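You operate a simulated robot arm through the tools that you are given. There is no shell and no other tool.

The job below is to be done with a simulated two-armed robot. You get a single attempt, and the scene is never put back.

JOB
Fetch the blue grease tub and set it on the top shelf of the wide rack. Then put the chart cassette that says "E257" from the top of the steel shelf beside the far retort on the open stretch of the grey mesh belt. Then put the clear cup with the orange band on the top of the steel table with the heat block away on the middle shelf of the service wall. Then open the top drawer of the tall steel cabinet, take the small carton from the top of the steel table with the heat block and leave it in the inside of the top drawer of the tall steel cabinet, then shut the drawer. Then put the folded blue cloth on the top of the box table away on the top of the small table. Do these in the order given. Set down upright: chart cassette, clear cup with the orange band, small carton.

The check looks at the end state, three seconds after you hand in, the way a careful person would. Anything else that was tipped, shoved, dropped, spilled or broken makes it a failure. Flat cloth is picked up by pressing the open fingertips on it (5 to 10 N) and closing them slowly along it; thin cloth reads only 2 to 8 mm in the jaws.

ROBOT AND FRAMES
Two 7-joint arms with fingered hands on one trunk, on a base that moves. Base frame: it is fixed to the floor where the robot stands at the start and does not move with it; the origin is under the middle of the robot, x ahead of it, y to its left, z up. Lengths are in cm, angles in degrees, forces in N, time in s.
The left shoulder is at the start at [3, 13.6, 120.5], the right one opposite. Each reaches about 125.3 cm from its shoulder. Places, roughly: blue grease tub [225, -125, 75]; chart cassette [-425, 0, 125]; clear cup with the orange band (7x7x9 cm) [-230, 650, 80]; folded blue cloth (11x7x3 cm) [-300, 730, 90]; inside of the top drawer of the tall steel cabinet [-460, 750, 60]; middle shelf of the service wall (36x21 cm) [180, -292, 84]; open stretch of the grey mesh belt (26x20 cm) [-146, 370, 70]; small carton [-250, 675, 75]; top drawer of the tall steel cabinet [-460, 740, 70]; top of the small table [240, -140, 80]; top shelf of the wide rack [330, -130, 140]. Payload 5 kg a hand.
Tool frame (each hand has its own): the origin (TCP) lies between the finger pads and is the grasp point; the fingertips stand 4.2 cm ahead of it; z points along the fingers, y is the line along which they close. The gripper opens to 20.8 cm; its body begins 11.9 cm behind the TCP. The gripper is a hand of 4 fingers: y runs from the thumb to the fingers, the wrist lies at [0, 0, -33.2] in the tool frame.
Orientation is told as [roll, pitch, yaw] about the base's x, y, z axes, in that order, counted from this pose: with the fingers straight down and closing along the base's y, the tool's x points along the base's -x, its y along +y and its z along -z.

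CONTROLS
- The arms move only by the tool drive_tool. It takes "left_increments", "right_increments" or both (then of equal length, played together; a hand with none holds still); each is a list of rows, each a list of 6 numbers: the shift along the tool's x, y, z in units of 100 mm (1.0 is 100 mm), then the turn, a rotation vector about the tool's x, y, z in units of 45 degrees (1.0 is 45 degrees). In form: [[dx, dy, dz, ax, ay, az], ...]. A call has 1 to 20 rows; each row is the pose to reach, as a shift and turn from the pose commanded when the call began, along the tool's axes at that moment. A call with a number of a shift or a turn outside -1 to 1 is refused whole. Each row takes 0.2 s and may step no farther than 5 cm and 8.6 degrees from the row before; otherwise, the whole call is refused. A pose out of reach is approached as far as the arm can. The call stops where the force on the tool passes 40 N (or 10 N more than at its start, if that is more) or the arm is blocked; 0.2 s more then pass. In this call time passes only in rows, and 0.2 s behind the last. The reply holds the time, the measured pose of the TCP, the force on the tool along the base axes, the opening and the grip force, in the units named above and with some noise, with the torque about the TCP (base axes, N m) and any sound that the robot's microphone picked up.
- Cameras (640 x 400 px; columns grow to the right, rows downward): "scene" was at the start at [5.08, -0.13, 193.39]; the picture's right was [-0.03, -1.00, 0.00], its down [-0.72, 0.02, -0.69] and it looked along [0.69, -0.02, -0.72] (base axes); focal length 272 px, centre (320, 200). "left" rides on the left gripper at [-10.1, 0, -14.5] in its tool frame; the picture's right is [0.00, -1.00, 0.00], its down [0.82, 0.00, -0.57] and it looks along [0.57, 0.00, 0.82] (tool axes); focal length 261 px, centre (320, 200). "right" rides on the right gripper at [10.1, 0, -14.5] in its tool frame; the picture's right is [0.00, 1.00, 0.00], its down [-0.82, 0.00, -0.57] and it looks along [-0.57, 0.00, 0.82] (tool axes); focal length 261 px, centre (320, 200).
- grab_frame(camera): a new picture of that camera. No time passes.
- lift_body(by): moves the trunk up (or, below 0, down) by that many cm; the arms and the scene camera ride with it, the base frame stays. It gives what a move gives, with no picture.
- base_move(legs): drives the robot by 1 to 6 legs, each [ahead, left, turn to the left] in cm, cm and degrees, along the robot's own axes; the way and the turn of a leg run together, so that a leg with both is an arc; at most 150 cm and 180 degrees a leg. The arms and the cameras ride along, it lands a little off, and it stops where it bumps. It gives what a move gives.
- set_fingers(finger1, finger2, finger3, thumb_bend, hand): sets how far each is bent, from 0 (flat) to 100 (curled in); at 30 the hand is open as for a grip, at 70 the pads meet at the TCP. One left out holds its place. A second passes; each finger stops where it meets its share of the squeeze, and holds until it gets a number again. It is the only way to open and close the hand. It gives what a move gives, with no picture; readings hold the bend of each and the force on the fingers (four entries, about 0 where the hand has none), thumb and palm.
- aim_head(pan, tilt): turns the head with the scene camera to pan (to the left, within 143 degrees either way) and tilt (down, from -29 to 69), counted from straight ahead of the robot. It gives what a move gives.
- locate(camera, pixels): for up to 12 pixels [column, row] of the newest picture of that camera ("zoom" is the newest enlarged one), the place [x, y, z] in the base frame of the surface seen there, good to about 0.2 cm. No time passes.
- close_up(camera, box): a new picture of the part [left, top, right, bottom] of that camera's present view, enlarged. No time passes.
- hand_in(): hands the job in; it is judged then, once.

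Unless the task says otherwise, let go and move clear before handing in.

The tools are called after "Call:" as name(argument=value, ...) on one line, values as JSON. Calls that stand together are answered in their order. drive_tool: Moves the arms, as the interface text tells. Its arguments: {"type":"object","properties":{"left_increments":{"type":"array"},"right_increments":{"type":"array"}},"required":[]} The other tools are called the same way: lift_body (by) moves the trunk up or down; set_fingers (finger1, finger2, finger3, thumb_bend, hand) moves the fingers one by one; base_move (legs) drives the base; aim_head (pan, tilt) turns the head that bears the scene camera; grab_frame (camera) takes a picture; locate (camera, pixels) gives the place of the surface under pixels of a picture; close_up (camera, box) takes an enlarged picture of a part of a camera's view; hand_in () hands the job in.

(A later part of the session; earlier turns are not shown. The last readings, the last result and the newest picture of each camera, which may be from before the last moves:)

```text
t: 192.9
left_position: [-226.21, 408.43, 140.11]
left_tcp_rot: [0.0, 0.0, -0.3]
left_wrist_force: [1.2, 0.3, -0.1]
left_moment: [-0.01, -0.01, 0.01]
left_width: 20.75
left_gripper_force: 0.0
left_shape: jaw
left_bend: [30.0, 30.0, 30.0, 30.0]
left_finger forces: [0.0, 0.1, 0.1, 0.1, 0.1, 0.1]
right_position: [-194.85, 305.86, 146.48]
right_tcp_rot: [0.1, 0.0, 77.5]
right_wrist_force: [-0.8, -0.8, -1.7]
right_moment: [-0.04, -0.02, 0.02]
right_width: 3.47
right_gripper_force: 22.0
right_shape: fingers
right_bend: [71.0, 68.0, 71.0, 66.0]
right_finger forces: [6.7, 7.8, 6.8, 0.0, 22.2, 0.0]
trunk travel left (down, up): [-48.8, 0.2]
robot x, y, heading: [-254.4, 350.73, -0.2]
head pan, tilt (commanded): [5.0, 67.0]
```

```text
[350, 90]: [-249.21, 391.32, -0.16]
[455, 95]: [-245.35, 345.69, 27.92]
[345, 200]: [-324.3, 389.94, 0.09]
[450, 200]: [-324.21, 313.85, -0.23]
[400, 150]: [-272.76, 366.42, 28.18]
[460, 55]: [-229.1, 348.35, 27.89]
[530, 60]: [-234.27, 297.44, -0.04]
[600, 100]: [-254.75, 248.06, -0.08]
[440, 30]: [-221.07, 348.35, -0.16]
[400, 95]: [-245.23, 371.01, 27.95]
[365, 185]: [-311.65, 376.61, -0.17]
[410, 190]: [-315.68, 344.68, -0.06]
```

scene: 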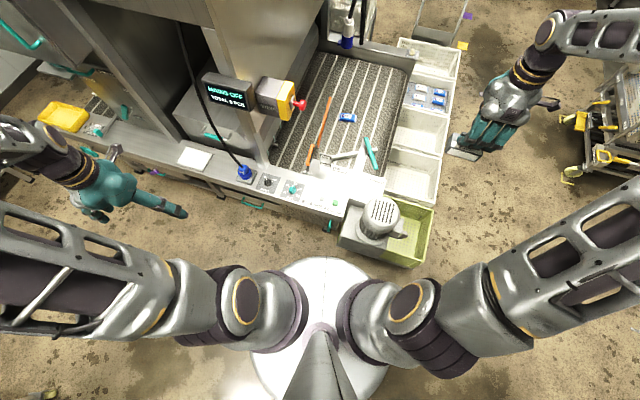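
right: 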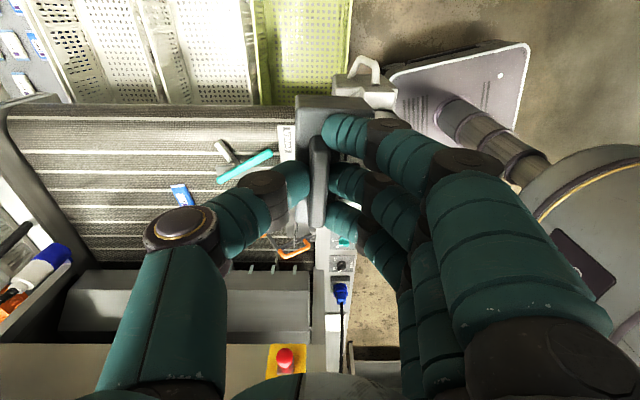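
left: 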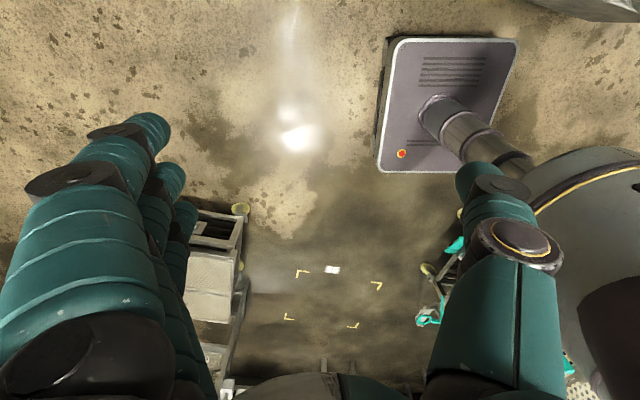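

Only a thin column rises from my base (base top z≈28), so I can stand close with the base under the panel. First I rotate the hand ~56° clockwise (to end at yaw≈42°), then turn and step the base.

Call:
drive_tool(right_increments=[[0, 0, 0, 0, 0, 0.155], [0, 0, 0, 0, 0, 0.31], [0, 0, 0, 0, 0, 0.465], [0, 0, 0, 0, 0, 0.62]])

Call:
drive_tool(right_increments=[[0, 0, 0, 0, 0, 0.155], [0, 0, 0, 0, 0, 0.31], [0, 0, 0, 0, 0, 0.465], [0, 0, 0, 0, 0, 0.62]])

Call:
base_move(legs=[[0, 0, 20.3], [11, -21, 0]])

Call:
aim_head(pan=0, tilt=55)

Call:
grab_frame(camera="scene")

```text
t: 193.9
left_position: [-226.23, 408.45, 140.09]
left_tcp_rot: [0.1, 0.1, -0.3]
left_wrist_force: [0.4, -0.1, 0.1]
left_moment: [-0.03, -0.02, 0.0]
left_width: 20.8
left_gripper_force: 0.0
left_shape: jaw
left_bend: [30.0, 30.0, 30.0, 30.0]
left_finger forces: [0.0, 0.0, 0.1, 0.0, 0.1, 0.0]
right_position: [-194.93, 305.85, 146.33]
right_tcp_rot: [0.0, 0.1, 49.5]
right_wrist_force: [-0.3, -0.3, -1.6]
right_moment: [-0.02, 0.0, 0.02]
right_width: 3.5
right_gripper_force: 21.5
right_shape: fingers
right_bend: [71.0, 68.0, 71.0, 66.0]
right_finger forces: [6.9, 7.7, 6.9, 0.1, 22.2, 0.0]
trunk travel left (down, up): [-48.8, 0.2]
robot x, y, heading: [-254.19, 350.41, -0.4]
head pan, tilt (commanded): [5.0, 67.0]
```

```text
t: 194.9
left_position: [-226.2, 408.46, 140.1]
left_tcp_rot: [0.0, 0.0, -0.3]
left_wrist_force: [1.0, 0.4, 0.9]
left_moment: [0.0, -0.01, 0.0]
left_width: 20.83
left_gripper_force: 0.0
left_shape: jaw
left_bend: [30.0, 30.0, 30.0, 30.0]
left_finger forces: [0.0, 0.1, 0.0, 0.0, 0.1, 0.1]
right_position: [-194.94, 305.9, 146.37]
right_tcp_rot: [0.0, 0.0, 21.5]
right_wrist_force: [0.2, -0.5, -0.4]
right_moment: [-0.02, 0.01, -0.03]
right_width: 3.53
right_gripper_force: 21.4
right_shape: fingers
right_bend: [71.0, 68.0, 71.0, 66.0]
right_finger forces: [6.8, 7.7, 7.0, 0.0, 22.3, 0.0]
trunk travel left (down, up): [-48.8, 0.2]
robot x, y, heading: [-254.66, 350.62, -0.1]
head pan, tilt (commanded): [5.0, 67.0]
```

```text
t: 197.5
left_position: [-236.53, 404.06, 140.18]
left_tcp_rot: [0.2, 0.1, 20.4]
left_wrist_force: [3.2, -1.1, 0.3]
left_moment: [0.23, 0.48, -0.02]
left_width: 20.78
left_gripper_force: 0.0
left_shape: jaw
left_bend: [30.0, 30.0, 30.0, 30.0]
left_finger forces: [0.1, 0.0, 0.0, 0.0, 0.0, 0.1]
right_position: [-170.97, 318.93, 146.11]
right_tcp_rot: [0.2, 0.1, 42.5]
right_wrist_force: [2.5, -3.0, -4.4]
right_moment: [0.32, 0.41, 0.02]
right_width: 3.46
right_gripper_force: 22.4
right_shape: fingers
right_bend: [71.0, 68.0, 71.0, 66.0]
right_finger forces: [6.8, 7.7, 7.1, 0.1, 22.4, 0.0]
trunk travel left (down, up): [-48.8, 0.2]
robot x, y, heading: [-243.33, 340.14, 20.3]
head pan, tilt (commanded): [5.0, 67.0]
stopped in leg 2: the robot was blocked; the commanded pose is now the measured one
```

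```text
t: 198.2
left_position: [-237.24, 403.97, 140.07]
left_tcp_rot: [0.1, 0.0, 20.3]
left_wrist_force: [-0.4, -0.3, 0.4]
left_moment: [0.09, 0.06, 0.02]
left_width: 20.82
left_gripper_force: 0.0
left_shape: jaw
left_bend: [30.0, 30.0, 30.0, 30.0]
left_finger forces: [0.0, 0.0, 0.1, 0.0, 0.1, 0.0]
right_position: [-171.56, 319.07, 146.43]
right_tcp_rot: [0.0, -0.1, 42.4]
right_wrist_force: [0.7, -0.5, -2.2]
right_moment: [0.13, 0.06, -0.01]
right_width: 3.48
right_gripper_force: 21.9
right_shape: fingers
right_bend: [71.0, 68.0, 71.0, 66.0]
right_finger forces: [6.8, 7.6, 7.1, 0.0, 22.3, 0.0]
trunk travel left (down, up): [-48.8, 0.2]
robot x, y, heading: [-243.22, 340.26, 20.3]
head pan, tilt (commanded): [0.0, 55.0]
```

```text
taken
```

scene: 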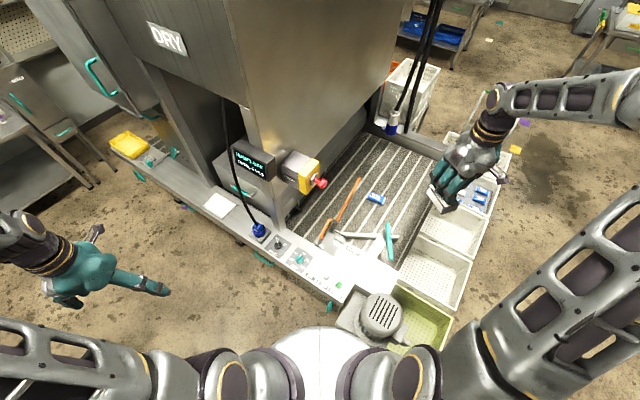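

The base corner touched the motor housing (reported blocked at (−243,340)); I back off. New plan: stand parallel to the belt's side (heading 90°) so the right shoulder comes close, with the base left of the motor.

Call:
base_move(legs=[[-28.5, -5.7, 0], [0, 0, 69.7]])

Call:
aim_head(pan=-50, tilt=50)

Call:
grab_frame(camera="scene")

```text
t: 203.3
left_position: [-326.34, 352.31, 140.06]
left_tcp_rot: [0.0, 0.0, 90.9]
left_wrist_force: [0.5, -0.6, 0.6]
left_moment: [0.04, 0.01, 0.01]
left_width: 20.79
left_gripper_force: 0.1
left_shape: jaw
left_bend: [30.0, 30.0, 30.0, 30.0]
left_finger forces: [0.1, 0.0, 0.0, 0.0, 0.0, 0.1]
right_position: [-224.3, 385.59, 146.74]
right_tcp_rot: [-0.1, -0.1, 112.7]
right_wrist_force: [-0.4, -0.3, -1.8]
right_moment: [-0.01, -0.01, 0.02]
right_width: 3.47
right_gripper_force: 20.6
right_shape: fingers
right_bend: [71.0, 68.0, 71.0, 66.0]
right_finger forces: [6.0, 7.7, 6.7, 0.1, 21.1, 0.0]
trunk travel left (down, up): [-48.8, 0.2]
robot x, y, heading: [-267.8, 325.13, 90.8]
head pan, tilt (commanded): [0.0, 55.0]
```

```text
t: 204.5
left_position: [-326.33, 352.25, 139.96]
left_tcp_rot: [0.0, 0.0, 90.8]
left_wrist_force: [0.3, 0.3, 0.0]
left_moment: [-0.01, -0.03, -0.02]
left_width: 20.77
left_gripper_force: 0.1
left_shape: jaw
left_bend: [30.0, 30.0, 30.0, 30.0]
left_finger forces: [0.0, 0.0, 0.1, 0.0, 0.0, 0.1]
right_position: [-224.31, 385.58, 146.6]
right_tcp_rot: [-0.1, -0.1, 112.9]
right_wrist_force: [-0.1, -0.4, -1.1]
right_moment: [-0.03, -0.04, 0.0]
right_width: 3.45
right_gripper_force: 20.6
right_shape: fingers
right_bend: [71.0, 68.0, 71.0, 66.0]
right_finger forces: [6.1, 7.7, 6.7, 0.1, 21.1, 0.0]
trunk travel left (down, up): [-48.8, 0.2]
robot x, y, heading: [-267.83, 325.12, 90.6]
head pan, tilt (commanded): [-50.0, 50.0]
```

```text
taken
```

scene: 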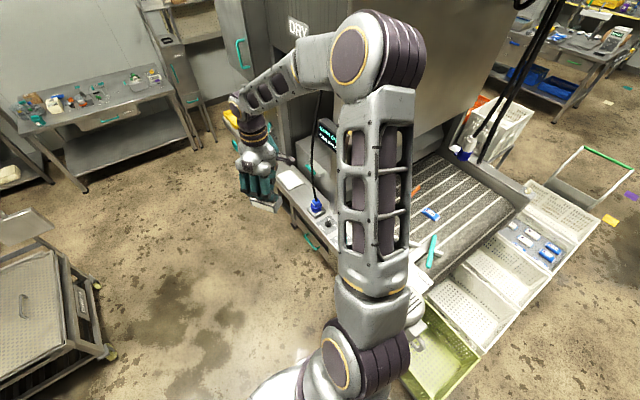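

Standing parallel to the machine's side now. I rotate the hand 70° clockwise while drawing it back (away from the display), in steps.

Call:
drive_tool(right_increments=[[0.184, 0.078, 0, 0, 0, 0.156], [0.368, 0.156, 0, 0, 0, 0.312], [0.552, 0.234, 0, 0, 0, 0.468], [0.736, 0.312, 0, 0, 0, 0.624], [0.92, 0.39, 0, 0, 0, 0.78]])

Call:
drive_tool(right_increments=[[0.17, -0.16, 0, 0, 0, 0.156], [0.34, -0.32, 0, 0, 0, 0.312], [0.51, -0.48, 0, 0, 0, 0.468], [0.68, -0.64, 0, 0, 0, 0.624], [0.85, -0.8, 0, 0, 0, 0.78]])

Call:
drive_tool(right_increments=[[0.03, -0.33, 0, 0, 0, 0], [0.06, -0.66, 0, 0, 0, 0], [0.1, -0.99, 0, 0, 0, 0]])

Call:
drive_tool(right_increments=[[-0.1, -0.33, 0, 0, 0, 0], [-0.2, -0.66, 0, 0, 0, 0], [-0.29, -0.98, 0, 0, 0, 0]])

Call:
grab_frame(camera="scene")

```text
t: 205.7
left_position: [-326.43, 351.95, 140.05]
left_tcp_rot: [0.0, -0.1, 90.8]
left_wrist_force: [0.0, 0.4, 0.8]
left_moment: [0.04, 0.01, 0.01]
left_width: 20.79
left_gripper_force: 0.2
left_shape: jaw
left_bend: [30.0, 30.0, 30.0, 30.0]
left_finger forces: [0.0, 0.0, 0.1, 0.0, 0.0, 0.0]
right_position: [-224.45, 375.47, 146.73]
right_tcp_rot: [0.0, -0.2, 77.6]
right_wrist_force: [0.3, 0.2, -1.7]
right_moment: [0.06, -0.02, -0.01]
right_width: 3.47
right_gripper_force: 20.5
right_shape: fingers
right_bend: [71.0, 68.0, 71.0, 66.0]
right_finger forces: [6.2, 7.8, 6.6, 0.0, 21.1, 0.0]
trunk travel left (down, up): [-48.8, 0.2]
robot x, y, heading: [-268.13, 324.99, 90.7]
head pan, tilt (commanded): [-50.0, 50.0]
```

```text
t: 206.9
left_position: [-326.35, 352.03, 140.09]
left_tcp_rot: [0.1, 0.0, 90.8]
left_wrist_force: [0.3, 0.5, -1.3]
left_moment: [0.07, 0.0, -0.02]
left_width: 20.79
left_gripper_force: 0.1
left_shape: jaw
left_bend: [30.0, 30.0, 30.0, 30.0]
left_finger forces: [0.1, 0.1, 0.0, 0.1, 0.0, 0.1]
right_position: [-218.32, 365.52, 146.68]
right_tcp_rot: [0.1, -0.2, 42.6]
right_wrist_force: [-0.4, -0.2, -1.5]
right_moment: [0.01, 0.05, -0.01]
right_width: 3.46
right_gripper_force: 21.4
right_shape: fingers
right_bend: [71.0, 68.0, 71.0, 66.0]
right_finger forces: [6.1, 7.7, 6.8, 0.0, 21.2, 0.1]
trunk travel left (down, up): [-48.8, 0.2]
robot x, y, heading: [-267.94, 325.1, 90.7]
head pan, tilt (commanded): [-50.0, 50.0]
```

```text
t: 207.7
left_position: [-326.33, 352.2, 140.03]
left_tcp_rot: [0.0, 0.0, 90.9]
left_wrist_force: [0.2, 0.3, 0.3]
left_moment: [0.07, -0.03, -0.02]
left_width: 20.79
left_gripper_force: 0.0
left_shape: jaw
left_bend: [30.0, 30.0, 30.0, 30.0]
left_finger forces: [0.1, 0.0, 0.0, 0.0, 0.0, 0.0]
right_position: [-212.28, 357.77, 146.52]
right_tcp_rot: [0.1, -0.2, 42.7]
right_wrist_force: [-0.2, -0.5, -1.7]
right_moment: [0.02, 0.02, 0.02]
right_width: 3.48
right_gripper_force: 20.8
right_shape: fingers
right_bend: [71.0, 68.0, 71.0, 66.0]
right_finger forces: [6.2, 7.7, 6.8, 0.0, 21.2, 0.0]
trunk travel left (down, up): [-48.8, 0.2]
robot x, y, heading: [-268.02, 324.9, 90.9]
head pan, tilt (commanded): [-50.0, 50.0]
```

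```text
t: 208.5
left_position: [-326.32, 352.12, 140.11]
left_tcp_rot: [0.0, -0.1, 90.9]
left_wrist_force: [0.3, -0.3, 0.6]
left_moment: [0.0, 0.03, -0.03]
left_width: 20.78
left_gripper_force: 0.1
left_shape: jaw
left_bend: [30.0, 30.0, 30.0, 30.0]
left_finger forces: [0.1, 0.0, 0.0, 0.1, 0.1, 0.0]
right_position: [-203.56, 352.38, 146.58]
right_tcp_rot: [0.1, -0.1, 42.7]
right_wrist_force: [0.4, 0.3, -1.0]
right_moment: [0.0, 0.03, -0.01]
right_width: 3.45
right_gripper_force: 20.9
right_shape: fingers
right_bend: [71.0, 68.0, 71.0, 66.0]
right_finger forces: [6.2, 7.8, 6.8, 0.0, 21.2, 0.0]
trunk travel left (down, up): [-48.8, 0.2]
robot x, y, heading: [-267.5, 325.26, 90.8]
head pan, tilt (commanded): [-50.0, 50.0]
```

```text
taken
```

scene: 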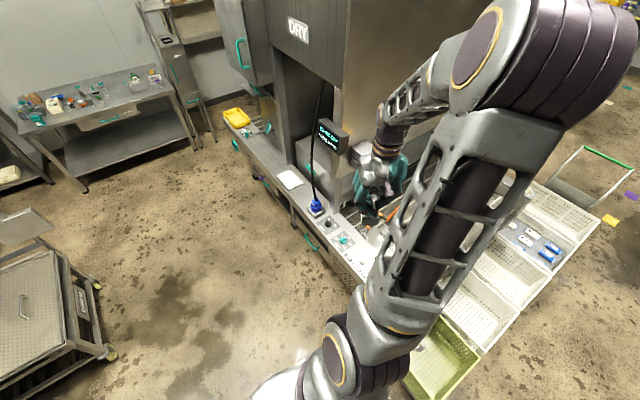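

Hand is at (−203.6,352.4). I shift the base right ~24 cm and back 6, keeping clear of the motor and crate (x≥−213).

Call:
base_move(legs=[[-6.4, -23.5, 0]])

Call:
aim_head(pan=-85, tilt=55)

Call:
grab_frame(camera="scene")

Call:
grab_frame(camera="right")

```text
t: 210.3
left_position: [-302.53, 345.93, 140.01]
left_tcp_rot: [0.0, -0.1, 90.8]
left_wrist_force: [-0.6, -0.3, -0.1]
left_moment: [-0.03, -0.01, -0.02]
left_width: 20.8
left_gripper_force: 0.0
left_shape: jaw
left_bend: [30.0, 30.0, 30.0, 30.0]
left_finger forces: [0.0, 0.0, 0.1, 0.1, 0.0, 0.1]
right_position: [-179.85, 346.45, 146.73]
right_tcp_rot: [0.1, -0.3, 42.8]
right_wrist_force: [-0.4, 0.5, -1.9]
right_moment: [-0.01, -0.01, -0.02]
right_width: 3.45
right_gripper_force: 21.4
right_shape: fingers
right_bend: [71.0, 68.0, 71.0, 66.0]
right_finger forces: [6.2, 7.8, 6.7, 0.0, 21.3, 0.0]
trunk travel left (down, up): [-48.8, 0.2]
robot x, y, heading: [-244.2, 318.87, 90.9]
head pan, tilt (commanded): [-50.0, 50.0]
```

```text
t: 211.3
left_position: [-302.65, 346.01, 140.03]
left_tcp_rot: [0.0, -0.1, 90.8]
left_wrist_force: [0.4, 1.1, -0.3]
left_moment: [0.01, -0.05, -0.03]
left_width: 20.76
left_gripper_force: 0.1
left_shape: jaw
left_bend: [30.0, 30.0, 30.0, 30.0]
left_finger forces: [0.1, 0.0, 0.1, 0.0, 0.0, 0.0]
right_position: [-179.74, 346.42, 146.68]
right_tcp_rot: [0.1, -0.2, 42.6]
right_wrist_force: [-0.6, 0.8, -1.1]
right_moment: [-0.03, -0.05, 0.01]
right_width: 3.44
right_gripper_force: 21.3
right_shape: fingers
right_bend: [71.0, 68.0, 71.0, 66.0]
right_finger forces: [6.2, 7.8, 6.8, 0.1, 21.3, 0.0]
trunk travel left (down, up): [-48.8, 0.2]
robot x, y, heading: [-244.12, 319.05, 90.8]
head pan, tilt (commanded): [-85.0, 55.0]
```

```text
taken
```

scene: 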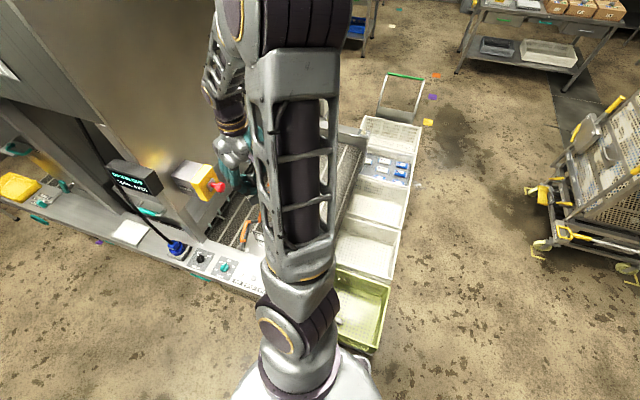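

```text
taken
```

right: 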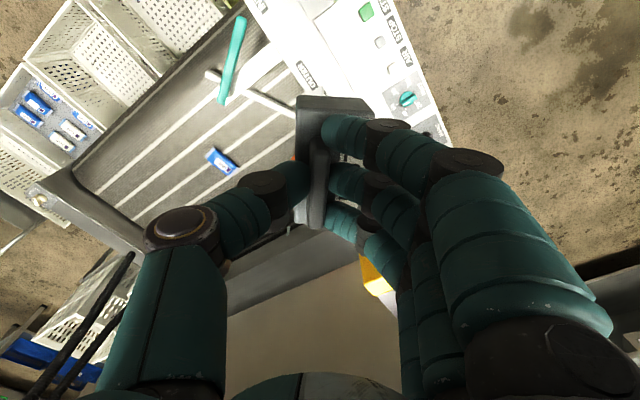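

Hand at (−180,346,147). I lower it 20 cm relative to the body here (nothing above z≈98 below), moving slightly outward.

Call:
drive_tool(right_increments=[[0, 0, 0.33, 0, 0, 0], [0, 0, 0.66, 0, 0, 0], [0, 0, 1.0, 0, 0, 0]])

Call:
drive_tool(right_increments=[[-0.03, -0.21, 0.33, 0, 0, 0], [-0.06, -0.42, 0.66, 0, 0, 0], [-0.097, -0.633, 1.0, 0, 0, 0]])

Call:
drive_tool(right_increments=[[-0.24, -0.22, 0, 0, 0, 0], [-0.48, -0.44, 0, 0, 0, 0], [-0.735, -0.678, 0, 0, 0, 0]])

Call:
drive_tool(right_increments=[[-0.24, -0.22, 0, 0, 0, 0], [-0.48, -0.44, 0, 0, 0, 0], [-0.735, -0.678, 0, 0, 0, 0]])

Call:
grab_frame(camera="scene")

Call:
grab_frame(camera="right")

```text
t: 212.1
left_position: [-302.52, 346.03, 139.96]
left_tcp_rot: [0.1, 0.0, 90.9]
left_wrist_force: [0.0, 0.7, 0.5]
left_moment: [0.01, 0.06, 0.02]
left_width: 20.83
left_gripper_force: 0.0
left_shape: jaw
left_bend: [30.0, 30.0, 30.0, 30.0]
left_finger forces: [0.0, 0.0, 0.0, 0.0, 0.1, 0.0]
right_position: [-179.57, 346.69, 136.73]
right_tcp_rot: [0.1, -0.1, 42.6]
right_wrist_force: [-0.3, 0.5, -1.6]
right_moment: [-0.05, 0.07, 0.0]
right_width: 3.45
right_gripper_force: 21.3
right_shape: fingers
right_bend: [71.0, 68.0, 71.0, 66.0]
right_finger forces: [6.2, 7.9, 6.6, 0.0, 21.2, 0.1]
trunk travel left (down, up): [-48.8, 0.2]
robot x, y, heading: [-244.22, 318.61, 90.8]
head pan, tilt (commanded): [-85.0, 55.0]
```

```text
t: 212.9
left_position: [-302.28, 345.79, 140.15]
left_tcp_rot: [0.0, 0.0, 90.9]
left_wrist_force: [0.3, 0.7, 0.4]
left_moment: [0.06, 0.07, 0.0]
left_width: 20.78
left_gripper_force: 0.0
left_shape: jaw
left_bend: [30.0, 30.0, 30.0, 30.0]
left_finger forces: [0.0, 0.0, 0.1, 0.1, 0.0, 0.0]
right_position: [-174.51, 342.53, 126.53]
right_tcp_rot: [0.2, -0.3, 42.8]
right_wrist_force: [0.7, 0.3, -1.5]
right_moment: [-0.06, 0.07, -0.01]
right_width: 3.45
right_gripper_force: 20.3
right_shape: fingers
right_bend: [71.0, 68.0, 71.0, 66.0]
right_finger forces: [6.1, 7.8, 6.8, 0.1, 21.2, 0.0]
trunk travel left (down, up): [-48.8, 0.2]
robot x, y, heading: [-243.75, 318.86, 90.8]
head pan, tilt (commanded): [-85.0, 55.0]
```

```text
t: 213.7
left_position: [-302.47, 345.99, 140.01]
left_tcp_rot: [0.0, 0.0, 90.9]
left_wrist_force: [0.1, 0.4, -0.4]
left_moment: [0.05, 0.05, -0.01]
left_width: 20.78
left_gripper_force: 0.1
left_shape: jaw
left_bend: [30.0, 30.0, 30.0, 30.0]
left_finger forces: [0.1, 0.0, 0.1, 0.0, 0.0, 0.0]
right_position: [-164.69, 342.54, 126.53]
right_tcp_rot: [0.2, -0.1, 42.8]
right_wrist_force: [-0.3, 1.1, -1.4]
right_moment: [-0.04, 0.0, 0.02]
right_width: 3.43
right_gripper_force: 21.0
right_shape: fingers
right_bend: [71.0, 68.0, 71.0, 66.0]
right_finger forces: [6.4, 8.0, 6.9, 0.1, 21.3, 0.0]
trunk travel left (down, up): [-48.8, 0.2]
robot x, y, heading: [-243.99, 318.79, 90.9]
head pan, tilt (commanded): [-85.0, 55.0]
```

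```text
t: 214.5
left_position: [-302.52, 345.95, 140.12]
left_tcp_rot: [0.2, 0.0, 90.9]
left_wrist_force: [-0.6, 0.5, -0.2]
left_moment: [0.03, 0.06, -0.05]
left_width: 20.76
left_gripper_force: 0.2
left_shape: jaw
left_bend: [30.0, 30.0, 30.0, 30.0]
left_finger forces: [0.0, 0.1, 0.1, 0.0, 0.0, 0.0]
right_position: [-154.57, 342.46, 126.67]
right_tcp_rot: [0.3, 0.0, 42.6]
right_wrist_force: [-0.1, -0.3, -1.9]
right_moment: [-0.04, -0.03, 0.0]
right_width: 3.44
right_gripper_force: 20.8
right_shape: fingers
right_bend: [71.0, 68.0, 71.0, 66.0]
right_finger forces: [6.4, 8.1, 6.8, 0.0, 21.2, 0.0]
trunk travel left (down, up): [-48.8, 0.2]
robot x, y, heading: [-243.85, 318.51, 90.7]
head pan, tilt (commanded): [-85.0, 55.0]
```

```text
taken
```

scene: 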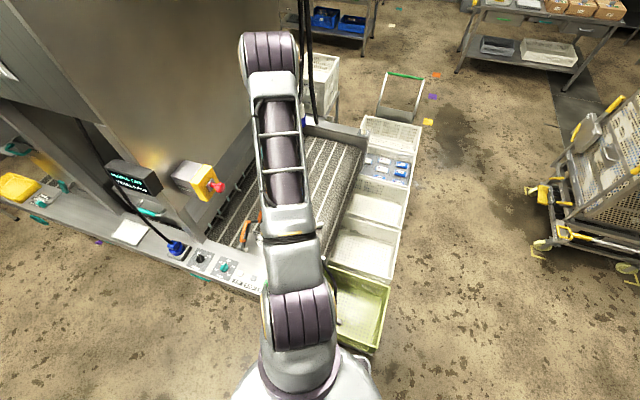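

```text
taken
```

right: 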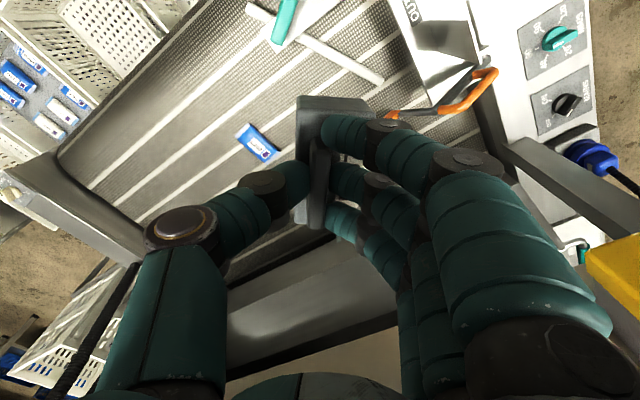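

The arm now blocks the direct view; the elbow at (270,60) seems near the tower front wall. I check its position and the E-stop clearance.

Call:
locate(camera="scene", pixels=[[270, 45], [250, 70], [285, 70], [250, 120], [260, 200], [290, 290], [225, 120], [218, 188], [265, 150], [240, 60]])

Call:
aim_head(pan=-60, tilt=35)

Call:
grab_frame(camera="scene")

```text
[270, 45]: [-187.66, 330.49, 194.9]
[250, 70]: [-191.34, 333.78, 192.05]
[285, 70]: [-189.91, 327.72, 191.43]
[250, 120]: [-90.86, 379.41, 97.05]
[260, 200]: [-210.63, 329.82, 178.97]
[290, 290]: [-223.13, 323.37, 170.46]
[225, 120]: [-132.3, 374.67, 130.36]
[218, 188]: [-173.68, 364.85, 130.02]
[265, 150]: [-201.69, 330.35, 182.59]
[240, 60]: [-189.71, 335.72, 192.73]
```

```text
t: 215.4
left_position: [-302.43, 346.07, 140.0]
left_tcp_rot: [0.0, -0.1, 90.8]
left_wrist_force: [-0.2, -0.6, 0.0]
left_moment: [0.01, 0.01, -0.01]
left_width: 20.79
left_gripper_force: 0.1
left_shape: jaw
left_bend: [30.0, 30.0, 30.0, 30.0]
left_finger forces: [0.0, 0.0, 0.0, 0.1, 0.0, 0.1]
right_position: [-154.69, 342.5, 126.72]
right_tcp_rot: [0.1, -0.3, 42.7]
right_wrist_force: [0.3, 0.5, -1.2]
right_moment: [0.0, -0.01, -0.01]
right_width: 3.42
right_gripper_force: 21.3
right_shape: fingers
right_bend: [71.0, 68.0, 71.0, 66.0]
right_finger forces: [6.3, 8.1, 6.8, 0.0, 21.2, 0.0]
trunk travel left (down, up): [-48.8, 0.2]
robot x, y, heading: [-244.17, 318.6, 90.8]
head pan, tilt (commanded): [-60.0, 35.0]
```

```text
taken
```

scene: 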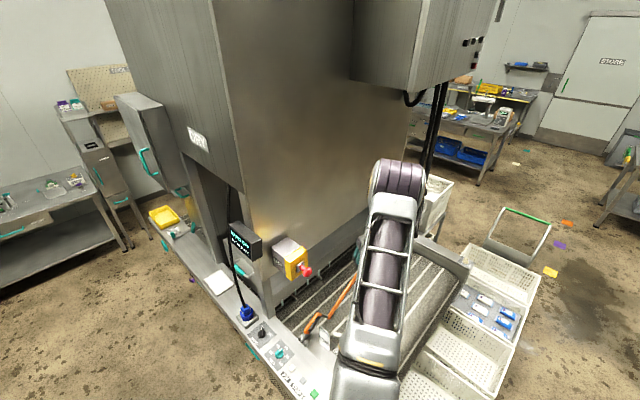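

Elbow is fine (−190,331,192), well off the tower. I lower the trunk 14 cm (cassette bottom ≈103, above the lever), then move the hand toward the target in small steps.

Call:
lift_body(by=-14)

Call:
drive_tool(right_increments=[[-0.28, 0.1, 0, 0, 0, 0], [-0.56, 0.2, 0, 0, 0, 0], [-0.85, 0.3, 0, 0, 0, 0]])

Call:
grab_frame(camera="scene")

Call:
grab_frame(camera="right")

```text
t: 217.1
left_position: [-302.51, 345.99, 126.07]
left_tcp_rot: [0.0, 0.0, 90.8]
left_wrist_force: [0.3, -0.4, 0.1]
left_moment: [-0.01, 0.01, 0.01]
left_width: 20.81
left_gripper_force: 0.1
left_shape: jaw
left_bend: [30.0, 30.0, 30.0, 30.0]
left_finger forces: [0.1, 0.0, 0.0, 0.0, 0.1, 0.0]
right_position: [-154.68, 342.45, 112.92]
right_tcp_rot: [0.0, -0.2, 42.6]
right_wrist_force: [0.6, 0.3, -1.7]
right_moment: [0.01, 0.01, -0.01]
right_width: 3.43
right_gripper_force: 21.1
right_shape: fingers
right_bend: [71.0, 68.0, 71.0, 66.0]
right_finger forces: [6.3, 8.1, 6.8, 0.0, 21.2, 0.1]
trunk travel left (down, up): [-34.8, 14.2]
robot x, y, heading: [-244.25, 318.67, 90.7]
head pan, tilt (commanded): [-60.0, 35.0]
```

```text
t: 217.9
left_position: [-302.39, 346.06, 126.0]
left_tcp_rot: [0.0, 0.0, 90.8]
left_wrist_force: [-0.5, 1.7, 1.0]
left_moment: [-0.13, 0.04, -0.02]
left_width: 20.82
left_gripper_force: 0.2
left_shape: jaw
left_bend: [30.0, 30.0, 30.0, 30.0]
left_finger forces: [0.0, 0.0, 0.1, 0.0, 0.0, 0.1]
right_position: [-150.26, 350.45, 112.83]
right_tcp_rot: [0.0, -0.1, 42.6]
right_wrist_force: [0.6, -0.4, -1.7]
right_moment: [0.07, 0.09, 0.02]
right_width: 3.42
right_gripper_force: 21.5
right_shape: fingers
right_bend: [71.0, 68.0, 71.0, 66.0]
right_finger forces: [6.5, 8.2, 6.8, 0.0, 21.2, 0.1]
trunk travel left (down, up): [-34.8, 14.2]
robot x, y, heading: [-244.15, 318.76, 90.5]
head pan, tilt (commanded): [-60.0, 35.0]
```

```text
taken
```

scene: 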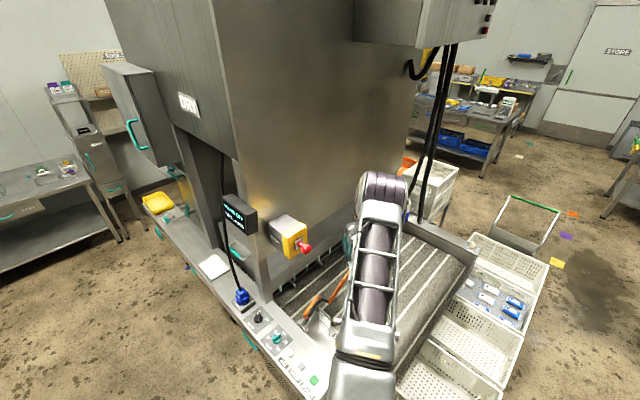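

```text
taken
```

right: 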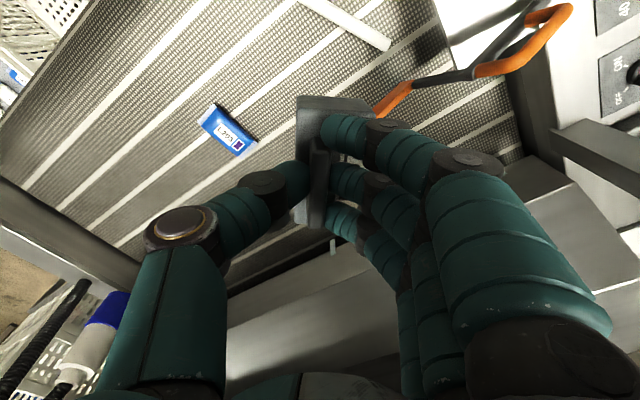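

Clear so far. Continue +y in two steps of 8.5 cm, checking between.

Call:
drive_tool(right_increments=[[-0.19, 0.21, 0, 0, 0, 0], [-0.38, 0.42, 0, 0, 0, 0], [-0.575, 0.626, 0, 0, 0, 0]])

Call:
aim_head(pan=-68, tilt=40)

Call:
grab_frame(camera="scene")

Call:
grab_frame(camera="right")

```text
t: 218.7
left_position: [-302.46, 346.04, 126.04]
left_tcp_rot: [0.0, 0.0, 90.8]
left_wrist_force: [-0.2, -0.1, -0.5]
left_moment: [-0.11, 0.0, -0.01]
left_width: 20.78
left_gripper_force: 0.1
left_shape: jaw
left_bend: [30.0, 30.0, 30.0, 30.0]
left_finger forces: [0.1, 0.0, 0.0, 0.0, 0.1, 0.0]
right_position: [-150.39, 358.97, 112.84]
right_tcp_rot: [0.1, -0.1, 42.6]
right_wrist_force: [0.3, -0.7, -1.7]
right_moment: [0.03, 0.04, -0.04]
right_width: 3.43
right_gripper_force: 20.8
right_shape: fingers
right_bend: [71.0, 68.0, 71.0, 66.0]
right_finger forces: [6.5, 8.2, 6.7, 0.1, 21.1, 0.1]
trunk travel left (down, up): [-34.8, 14.2]
robot x, y, heading: [-244.22, 318.58, 90.8]
head pan, tilt (commanded): [-60.0, 35.0]
```

```text
t: 219.3
left_position: [-302.51, 345.91, 126.13]
left_tcp_rot: [-0.1, 0.0, 90.9]
left_wrist_force: [0.5, -0.6, -0.1]
left_moment: [0.0, 0.01, -0.01]
left_width: 20.81
left_gripper_force: 0.1
left_shape: jaw
left_bend: [30.0, 30.0, 30.0, 30.0]
left_finger forces: [0.1, 0.0, 0.1, 0.0, 0.1, 0.0]
right_position: [-150.31, 359.01, 112.86]
right_tcp_rot: [0.2, -0.1, 42.7]
right_wrist_force: [0.3, 0.2, -1.8]
right_moment: [0.0, 0.01, -0.01]
right_width: 3.4
right_gripper_force: 21.3
right_shape: fingers
right_bend: [71.0, 68.0, 71.0, 66.0]
right_finger forces: [6.6, 8.2, 6.7, 0.0, 21.2, 0.0]
trunk travel left (down, up): [-34.8, 14.2]
robot x, y, heading: [-243.97, 318.61, 91.1]
head pan, tilt (commanded): [-68.0, 40.0]
```

```text
taken
```

scene: 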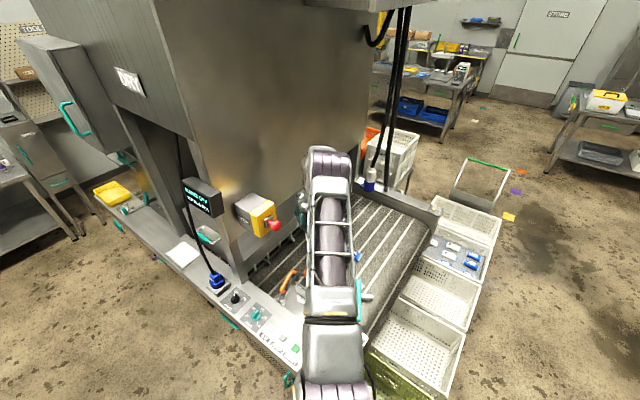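

```text
taken
```

right: 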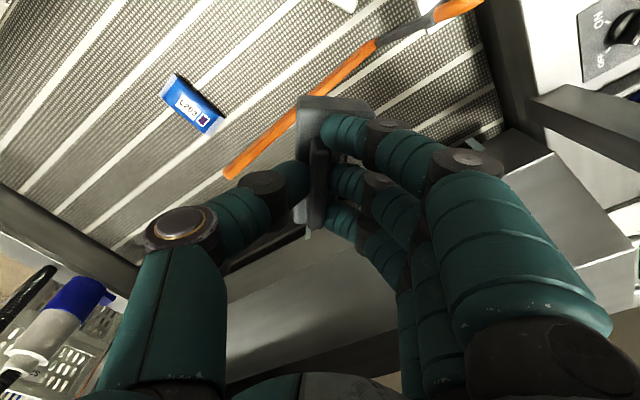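

The cassette is passing over the orange lever; arm well to the right of the E-stop. Next 8.5 cm.

Call:
drive_tool(right_increments=[[-0.19, 0.21, 0, 0, 0, 0], [-0.38, 0.42, 0, 0, 0, 0], [-0.575, 0.626, 0, 0, 0, 0]])

Call:
grab_frame(camera="scene")

Call:
grab_frame(camera="right")

Call:
locate(camera="scene", pixels=[[310, 190], [305, 230], [310, 260], [330, 155], [305, 170], [275, 225], [320, 320], [355, 290], [300, 250], [345, 200]])

```text
t: 220.2
left_position: [-302.44, 346.16, 126.05]
left_tcp_rot: [-0.1, 0.0, 90.8]
left_wrist_force: [-0.6, 2.0, -0.3]
left_moment: [-0.12, 0.03, 0.02]
left_width: 20.78
left_gripper_force: 0.1
left_shape: jaw
left_bend: [30.0, 30.0, 30.0, 30.0]
left_finger forces: [0.0, 0.0, 0.0, 0.0, 0.0, 0.0]
right_position: [-150.58, 367.23, 112.86]
right_tcp_rot: [0.1, -0.1, 42.6]
right_wrist_force: [0.8, -0.3, -1.8]
right_moment: [0.02, 0.07, 0.02]
right_width: 3.45
right_gripper_force: 21.0
right_shape: fingers
right_bend: [71.0, 68.0, 71.0, 66.0]
right_finger forces: [6.7, 8.3, 6.6, 0.0, 21.0, 0.0]
trunk travel left (down, up): [-34.8, 14.2]
robot x, y, heading: [-244.21, 318.9, 91.0]
head pan, tilt (commanded): [-68.0, 40.0]
```

```text
taken
```

scene: 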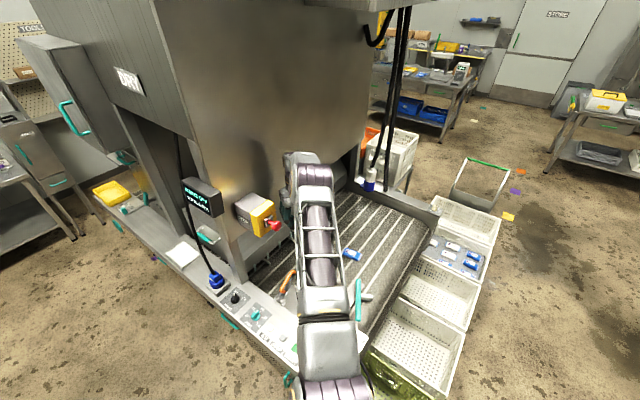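

```text
taken
```

right: 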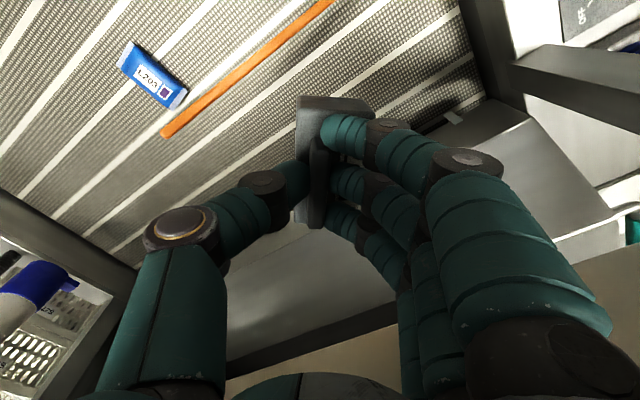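

```text
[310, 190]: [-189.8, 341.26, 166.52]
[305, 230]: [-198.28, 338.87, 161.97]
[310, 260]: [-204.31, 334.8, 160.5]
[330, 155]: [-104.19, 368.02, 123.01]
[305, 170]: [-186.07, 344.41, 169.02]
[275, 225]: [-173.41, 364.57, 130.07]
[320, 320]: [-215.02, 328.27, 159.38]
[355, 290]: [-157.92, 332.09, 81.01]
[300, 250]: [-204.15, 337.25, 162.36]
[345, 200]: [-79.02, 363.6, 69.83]
```

Arm clears the E-stop by about 5 cm. I lower the trunk 10 cm and check.

Call:
lift_body(by=-10)

Call:
grab_frame(camera="scene")

Call:
grab_frame(camera="right")

```text
t: 221.5
left_position: [-302.55, 346.0, 116.1]
left_tcp_rot: [0.0, 0.0, 90.8]
left_wrist_force: [-0.4, 0.2, -0.3]
left_moment: [0.02, -0.03, 0.0]
left_width: 20.77
left_gripper_force: 0.1
left_shape: jaw
left_bend: [30.0, 30.0, 30.0, 30.0]
left_finger forces: [0.1, 0.0, 0.0, 0.0, 0.0, 0.0]
right_position: [-150.56, 367.54, 103.06]
right_tcp_rot: [0.1, -0.2, 42.8]
right_wrist_force: [0.4, -0.2, -1.1]
right_moment: [-0.03, 0.02, 0.03]
right_width: 3.45
right_gripper_force: 21.3
right_shape: fingers
right_bend: [71.0, 68.0, 71.0, 66.0]
right_finger forces: [6.5, 8.4, 6.5, 0.0, 21.1, 0.0]
trunk travel left (down, up): [-24.8, 24.2]
robot x, y, heading: [-244.13, 318.58, 90.7]
head pan, tilt (commanded): [-68.0, 40.0]
```

```text
taken
```

scene: 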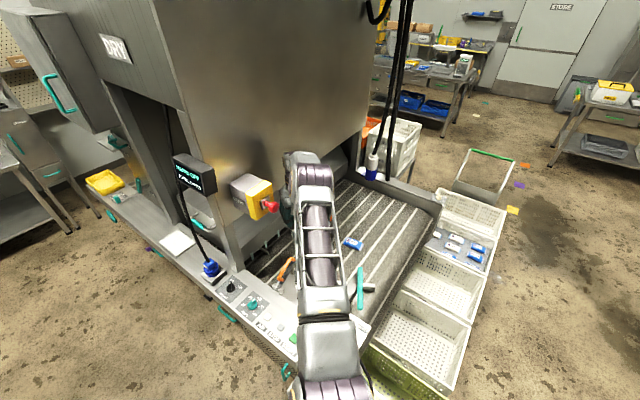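

```text
taken
```

right: 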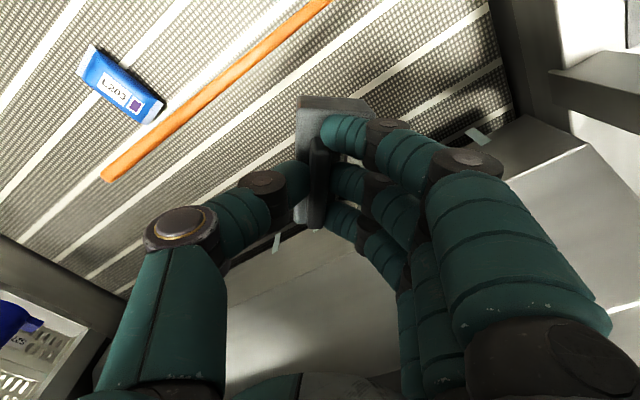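

Still no contact; continue down 8 cm.

Call:
lift_body(by=-8)

Call:
close_up(camera="scene", box=[210, 130, 390, 300])

Call:
grab_frame(camera="right")

```text
t: 222.7
left_position: [-302.54, 346.03, 108.14]
left_tcp_rot: [0.0, 0.1, 90.7]
left_wrist_force: [0.3, -0.6, -0.2]
left_moment: [-0.05, 0.01, 0.0]
left_width: 20.79
left_gripper_force: 0.1
left_shape: jaw
left_bend: [30.0, 30.0, 30.0, 30.0]
left_finger forces: [0.0, 0.0, 0.0, 0.0, 0.0, 0.0]
right_position: [-150.6, 367.42, 95.13]
right_tcp_rot: [0.1, -0.1, 42.7]
right_wrist_force: [0.5, 0.6, -1.5]
right_moment: [0.0, 0.0, 0.02]
right_width: 3.44
right_gripper_force: 21.2
right_shape: fingers
right_bend: [71.0, 68.0, 71.0, 66.0]
right_finger forces: [6.5, 8.3, 6.7, 0.1, 21.0, 0.1]
trunk travel left (down, up): [-16.8, 32.2]
robot x, y, heading: [-244.26, 319.05, 90.6]
head pan, tilt (commanded): [-68.0, 40.0]
```

```text
2.35 times, centred on (300, 215) of scene
```

zoom: 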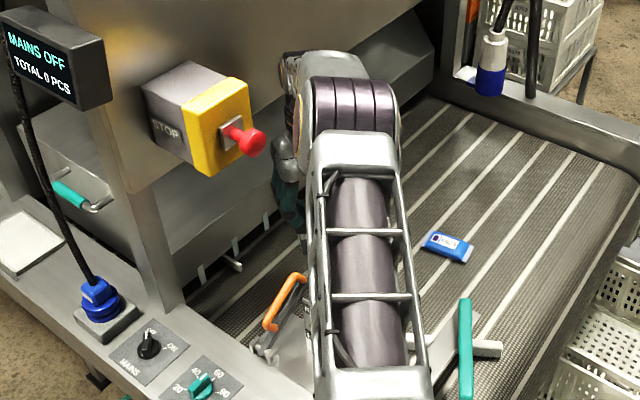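

```text
taken
```

right: 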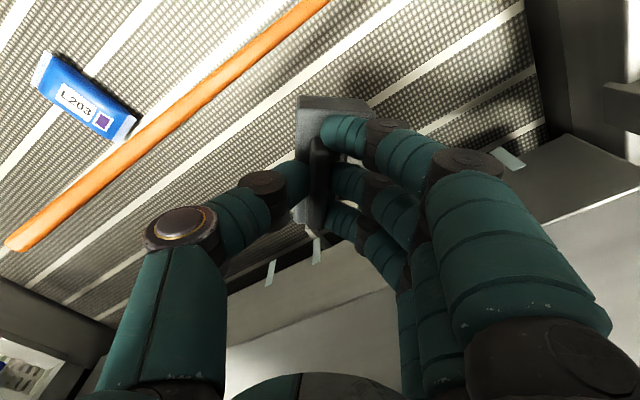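

Good separation from the E-stop (zoom (245,140) vs arm (300,150)). Down another 8 cm, then fine steps.

Call:
lift_body(by=-8)

Call:
grab_frame(camera="right")

Call:
close_up(camera="scene", box=[210, 130, 390, 300])

```text
t: 223.8
left_position: [-302.61, 345.92, 100.07]
left_tcp_rot: [-0.1, 0.0, 90.8]
left_wrist_force: [-0.3, 0.0, -0.2]
left_moment: [0.0, 0.01, 0.01]
left_width: 20.8
left_gripper_force: 0.0
left_shape: jaw
left_bend: [30.0, 30.0, 30.0, 30.0]
left_finger forces: [0.0, 0.0, 0.0, 0.0, 0.0, 0.0]
right_position: [-150.49, 367.38, 86.95]
right_tcp_rot: [0.2, -0.2, 42.7]
right_wrist_force: [0.2, 0.1, -1.5]
right_moment: [0.0, 0.03, -0.04]
right_width: 3.43
right_gripper_force: 21.5
right_shape: fingers
right_bend: [71.0, 68.0, 71.0, 66.0]
right_finger forces: [6.6, 8.3, 6.6, 0.0, 21.0, 0.0]
trunk travel left (down, up): [-8.8, 40.2]
robot x, y, heading: [-244.19, 318.96, 90.6]
head pan, tilt (commanded): [-68.0, 40.0]
```

```text
taken
```

right: 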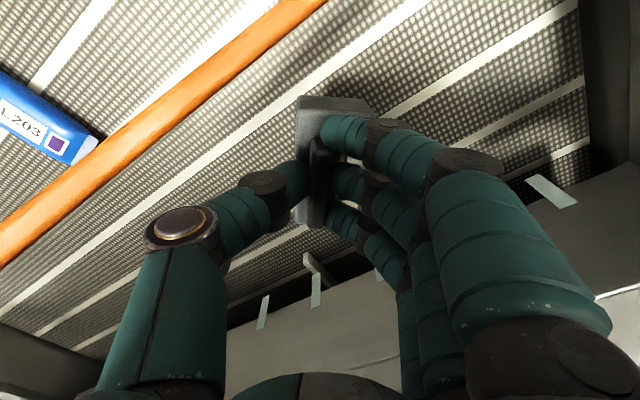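

```text
2.35 times, centred on (300, 215) of scene
```

zoom: 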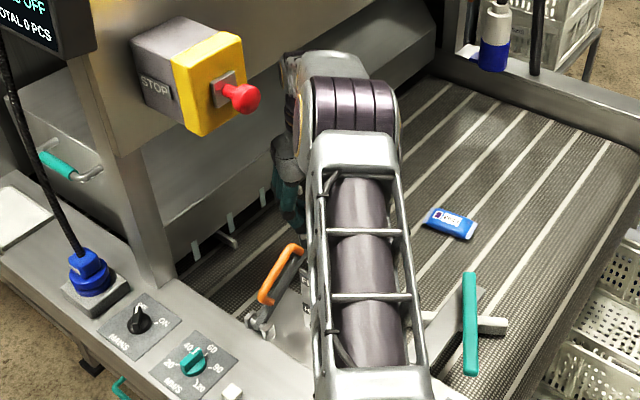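

Cassette ~7.5 cm above the belt. Down 6.5 cm, then creep.

Call:
lift_body(by=-6.5)

Call:
drive_tool(right_increments=[[0, 0, 0.03, 0, 0, 0], [0, 0, 0.06, 0, 0, 0], [0, 0, 0.09, 0, 0, 0]])

Call:
grab_frame(camera="right")

```text
t: 224.9
left_position: [-302.54, 345.88, 93.6]
left_tcp_rot: [0.1, 0.0, 90.8]
left_wrist_force: [0.3, -0.2, 0.3]
left_moment: [-0.01, -0.02, -0.04]
left_width: 20.8
left_gripper_force: 0.0
left_shape: jaw
left_bend: [30.0, 30.0, 30.0, 30.0]
left_finger forces: [0.1, 0.0, 0.1, 0.0, 0.1, 0.1]
right_position: [-150.61, 367.43, 80.49]
right_tcp_rot: [0.1, -0.3, 42.7]
right_wrist_force: [0.1, -0.6, -1.6]
right_moment: [0.01, 0.02, -0.02]
right_width: 3.42
right_gripper_force: 21.6
right_shape: fingers
right_bend: [71.0, 68.0, 71.0, 66.0]
right_finger forces: [6.6, 8.3, 6.6, 0.0, 21.2, 0.1]
trunk travel left (down, up): [-2.3, 46.7]
robot x, y, heading: [-244.32, 318.95, 90.8]
head pan, tilt (commanded): [-68.0, 40.0]
```

```text
t: 225.7
left_position: [-302.49, 345.96, 93.47]
left_tcp_rot: [0.0, -0.1, 90.8]
left_wrist_force: [-0.7, 0.8, 0.7]
left_moment: [0.0, 0.0, -0.01]
left_width: 20.8
left_gripper_force: 0.1
left_shape: jaw
left_bend: [30.0, 30.0, 30.0, 30.0]
left_finger forces: [0.1, 0.0, 0.0, 0.0, 0.1, 0.0]
right_position: [-150.52, 367.3, 79.46]
right_tcp_rot: [0.1, -0.1, 42.7]
right_wrist_force: [0.1, -0.5, -0.6]
right_moment: [-0.03, 0.04, -0.01]
right_width: 3.44
right_gripper_force: 21.3
right_shape: fingers
right_bend: [71.0, 68.0, 71.0, 66.0]
right_finger forces: [6.6, 8.2, 6.6, 0.0, 21.1, 0.0]
trunk travel left (down, up): [-2.3, 46.7]
robot x, y, heading: [-244.41, 319.04, 90.9]
head pan, tilt (commanded): [-68.0, 40.0]
```

```text
taken
```

right: 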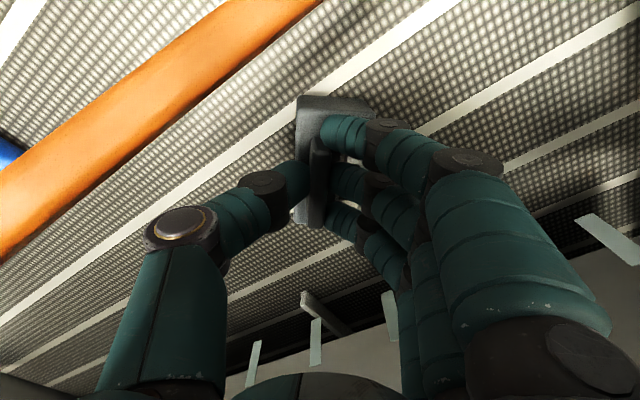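

Nearly at contact. Fine steps down, watching the force.

Call:
drive_tool(right_increments=[[0, 0, 0.01, 0, 0, 0], [0, 0, 0.02, 0, 0, 0], [0, 0, 0.025, 0, 0, 0]])

```text
t: 226.5
left_position: [-302.56, 346.04, 93.56]
left_tcp_rot: [0.0, 0.0, 90.9]
left_wrist_force: [-0.9, 0.3, 0.5]
left_moment: [-0.02, -0.02, 0.0]
left_width: 20.77
left_gripper_force: 0.0
left_shape: jaw
left_bend: [30.0, 30.0, 30.0, 30.0]
left_finger forces: [0.0, 0.0, 0.1, 0.0, 0.1, 0.0]
right_position: [-150.53, 367.22, 79.34]
right_tcp_rot: [0.1, -0.2, 42.8]
right_wrist_force: [1.9, 0.1, 2.4]
right_moment: [-0.03, 0.12, 0.02]
right_width: 3.39
right_gripper_force: 22.1
right_shape: fingers
right_bend: [71.0, 68.0, 71.0, 66.0]
right_finger forces: [7.0, 8.5, 6.3, 0.1, 22.9, 0.0]
trunk travel left (down, up): [-2.3, 46.7]
robot x, y, heading: [-243.89, 319.11, 90.5]
head pan, tilt (commanded): [-68.0, 40.0]
```

Contact (+2.4 N). I open just enough to free the handle, raise 1 cm, then open wider.

Call:
set_fingers(hand="right", finger1=67, finger2=66, finger3=67, thumb_bend=64)

Call:
grab_frame(camera="right")

```text
t: 227.5
left_position: [-302.43, 345.91, 93.45]
left_tcp_rot: [-0.1, 0.1, 90.8]
left_wrist_force: [0.1, 0.8, -0.2]
left_moment: [0.0, 0.02, 0.03]
left_width: 20.79
left_gripper_force: 0.0
left_shape: jaw
left_bend: [30.0, 30.0, 30.0, 30.0]
left_finger forces: [0.0, 0.1, 0.1, 0.0, 0.0, 0.0]
right_position: [-150.6, 367.43, 79.27]
right_tcp_rot: [0.1, -0.1, 42.7]
right_wrist_force: [-0.1, -0.2, 2.2]
right_moment: [0.03, 0.06, 0.02]
right_width: 4.63
right_gripper_force: 1.2
right_shape: fingers
right_bend: [67.0, 67.0, 67.0, 64.0]
right_finger forces: [0.0, 2.0, 0.0, 0.0, 0.1, 0.0]
trunk travel left (down, up): [-2.3, 46.7]
robot x, y, heading: [-243.99, 318.93, 90.7]
head pan, tilt (commanded): [-68.0, 40.0]
```

```text
taken
```

right: 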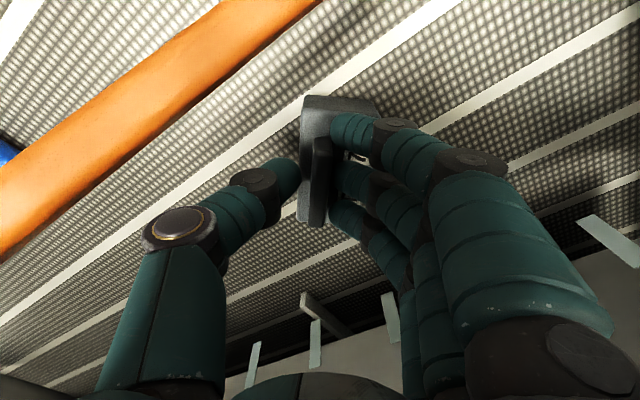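

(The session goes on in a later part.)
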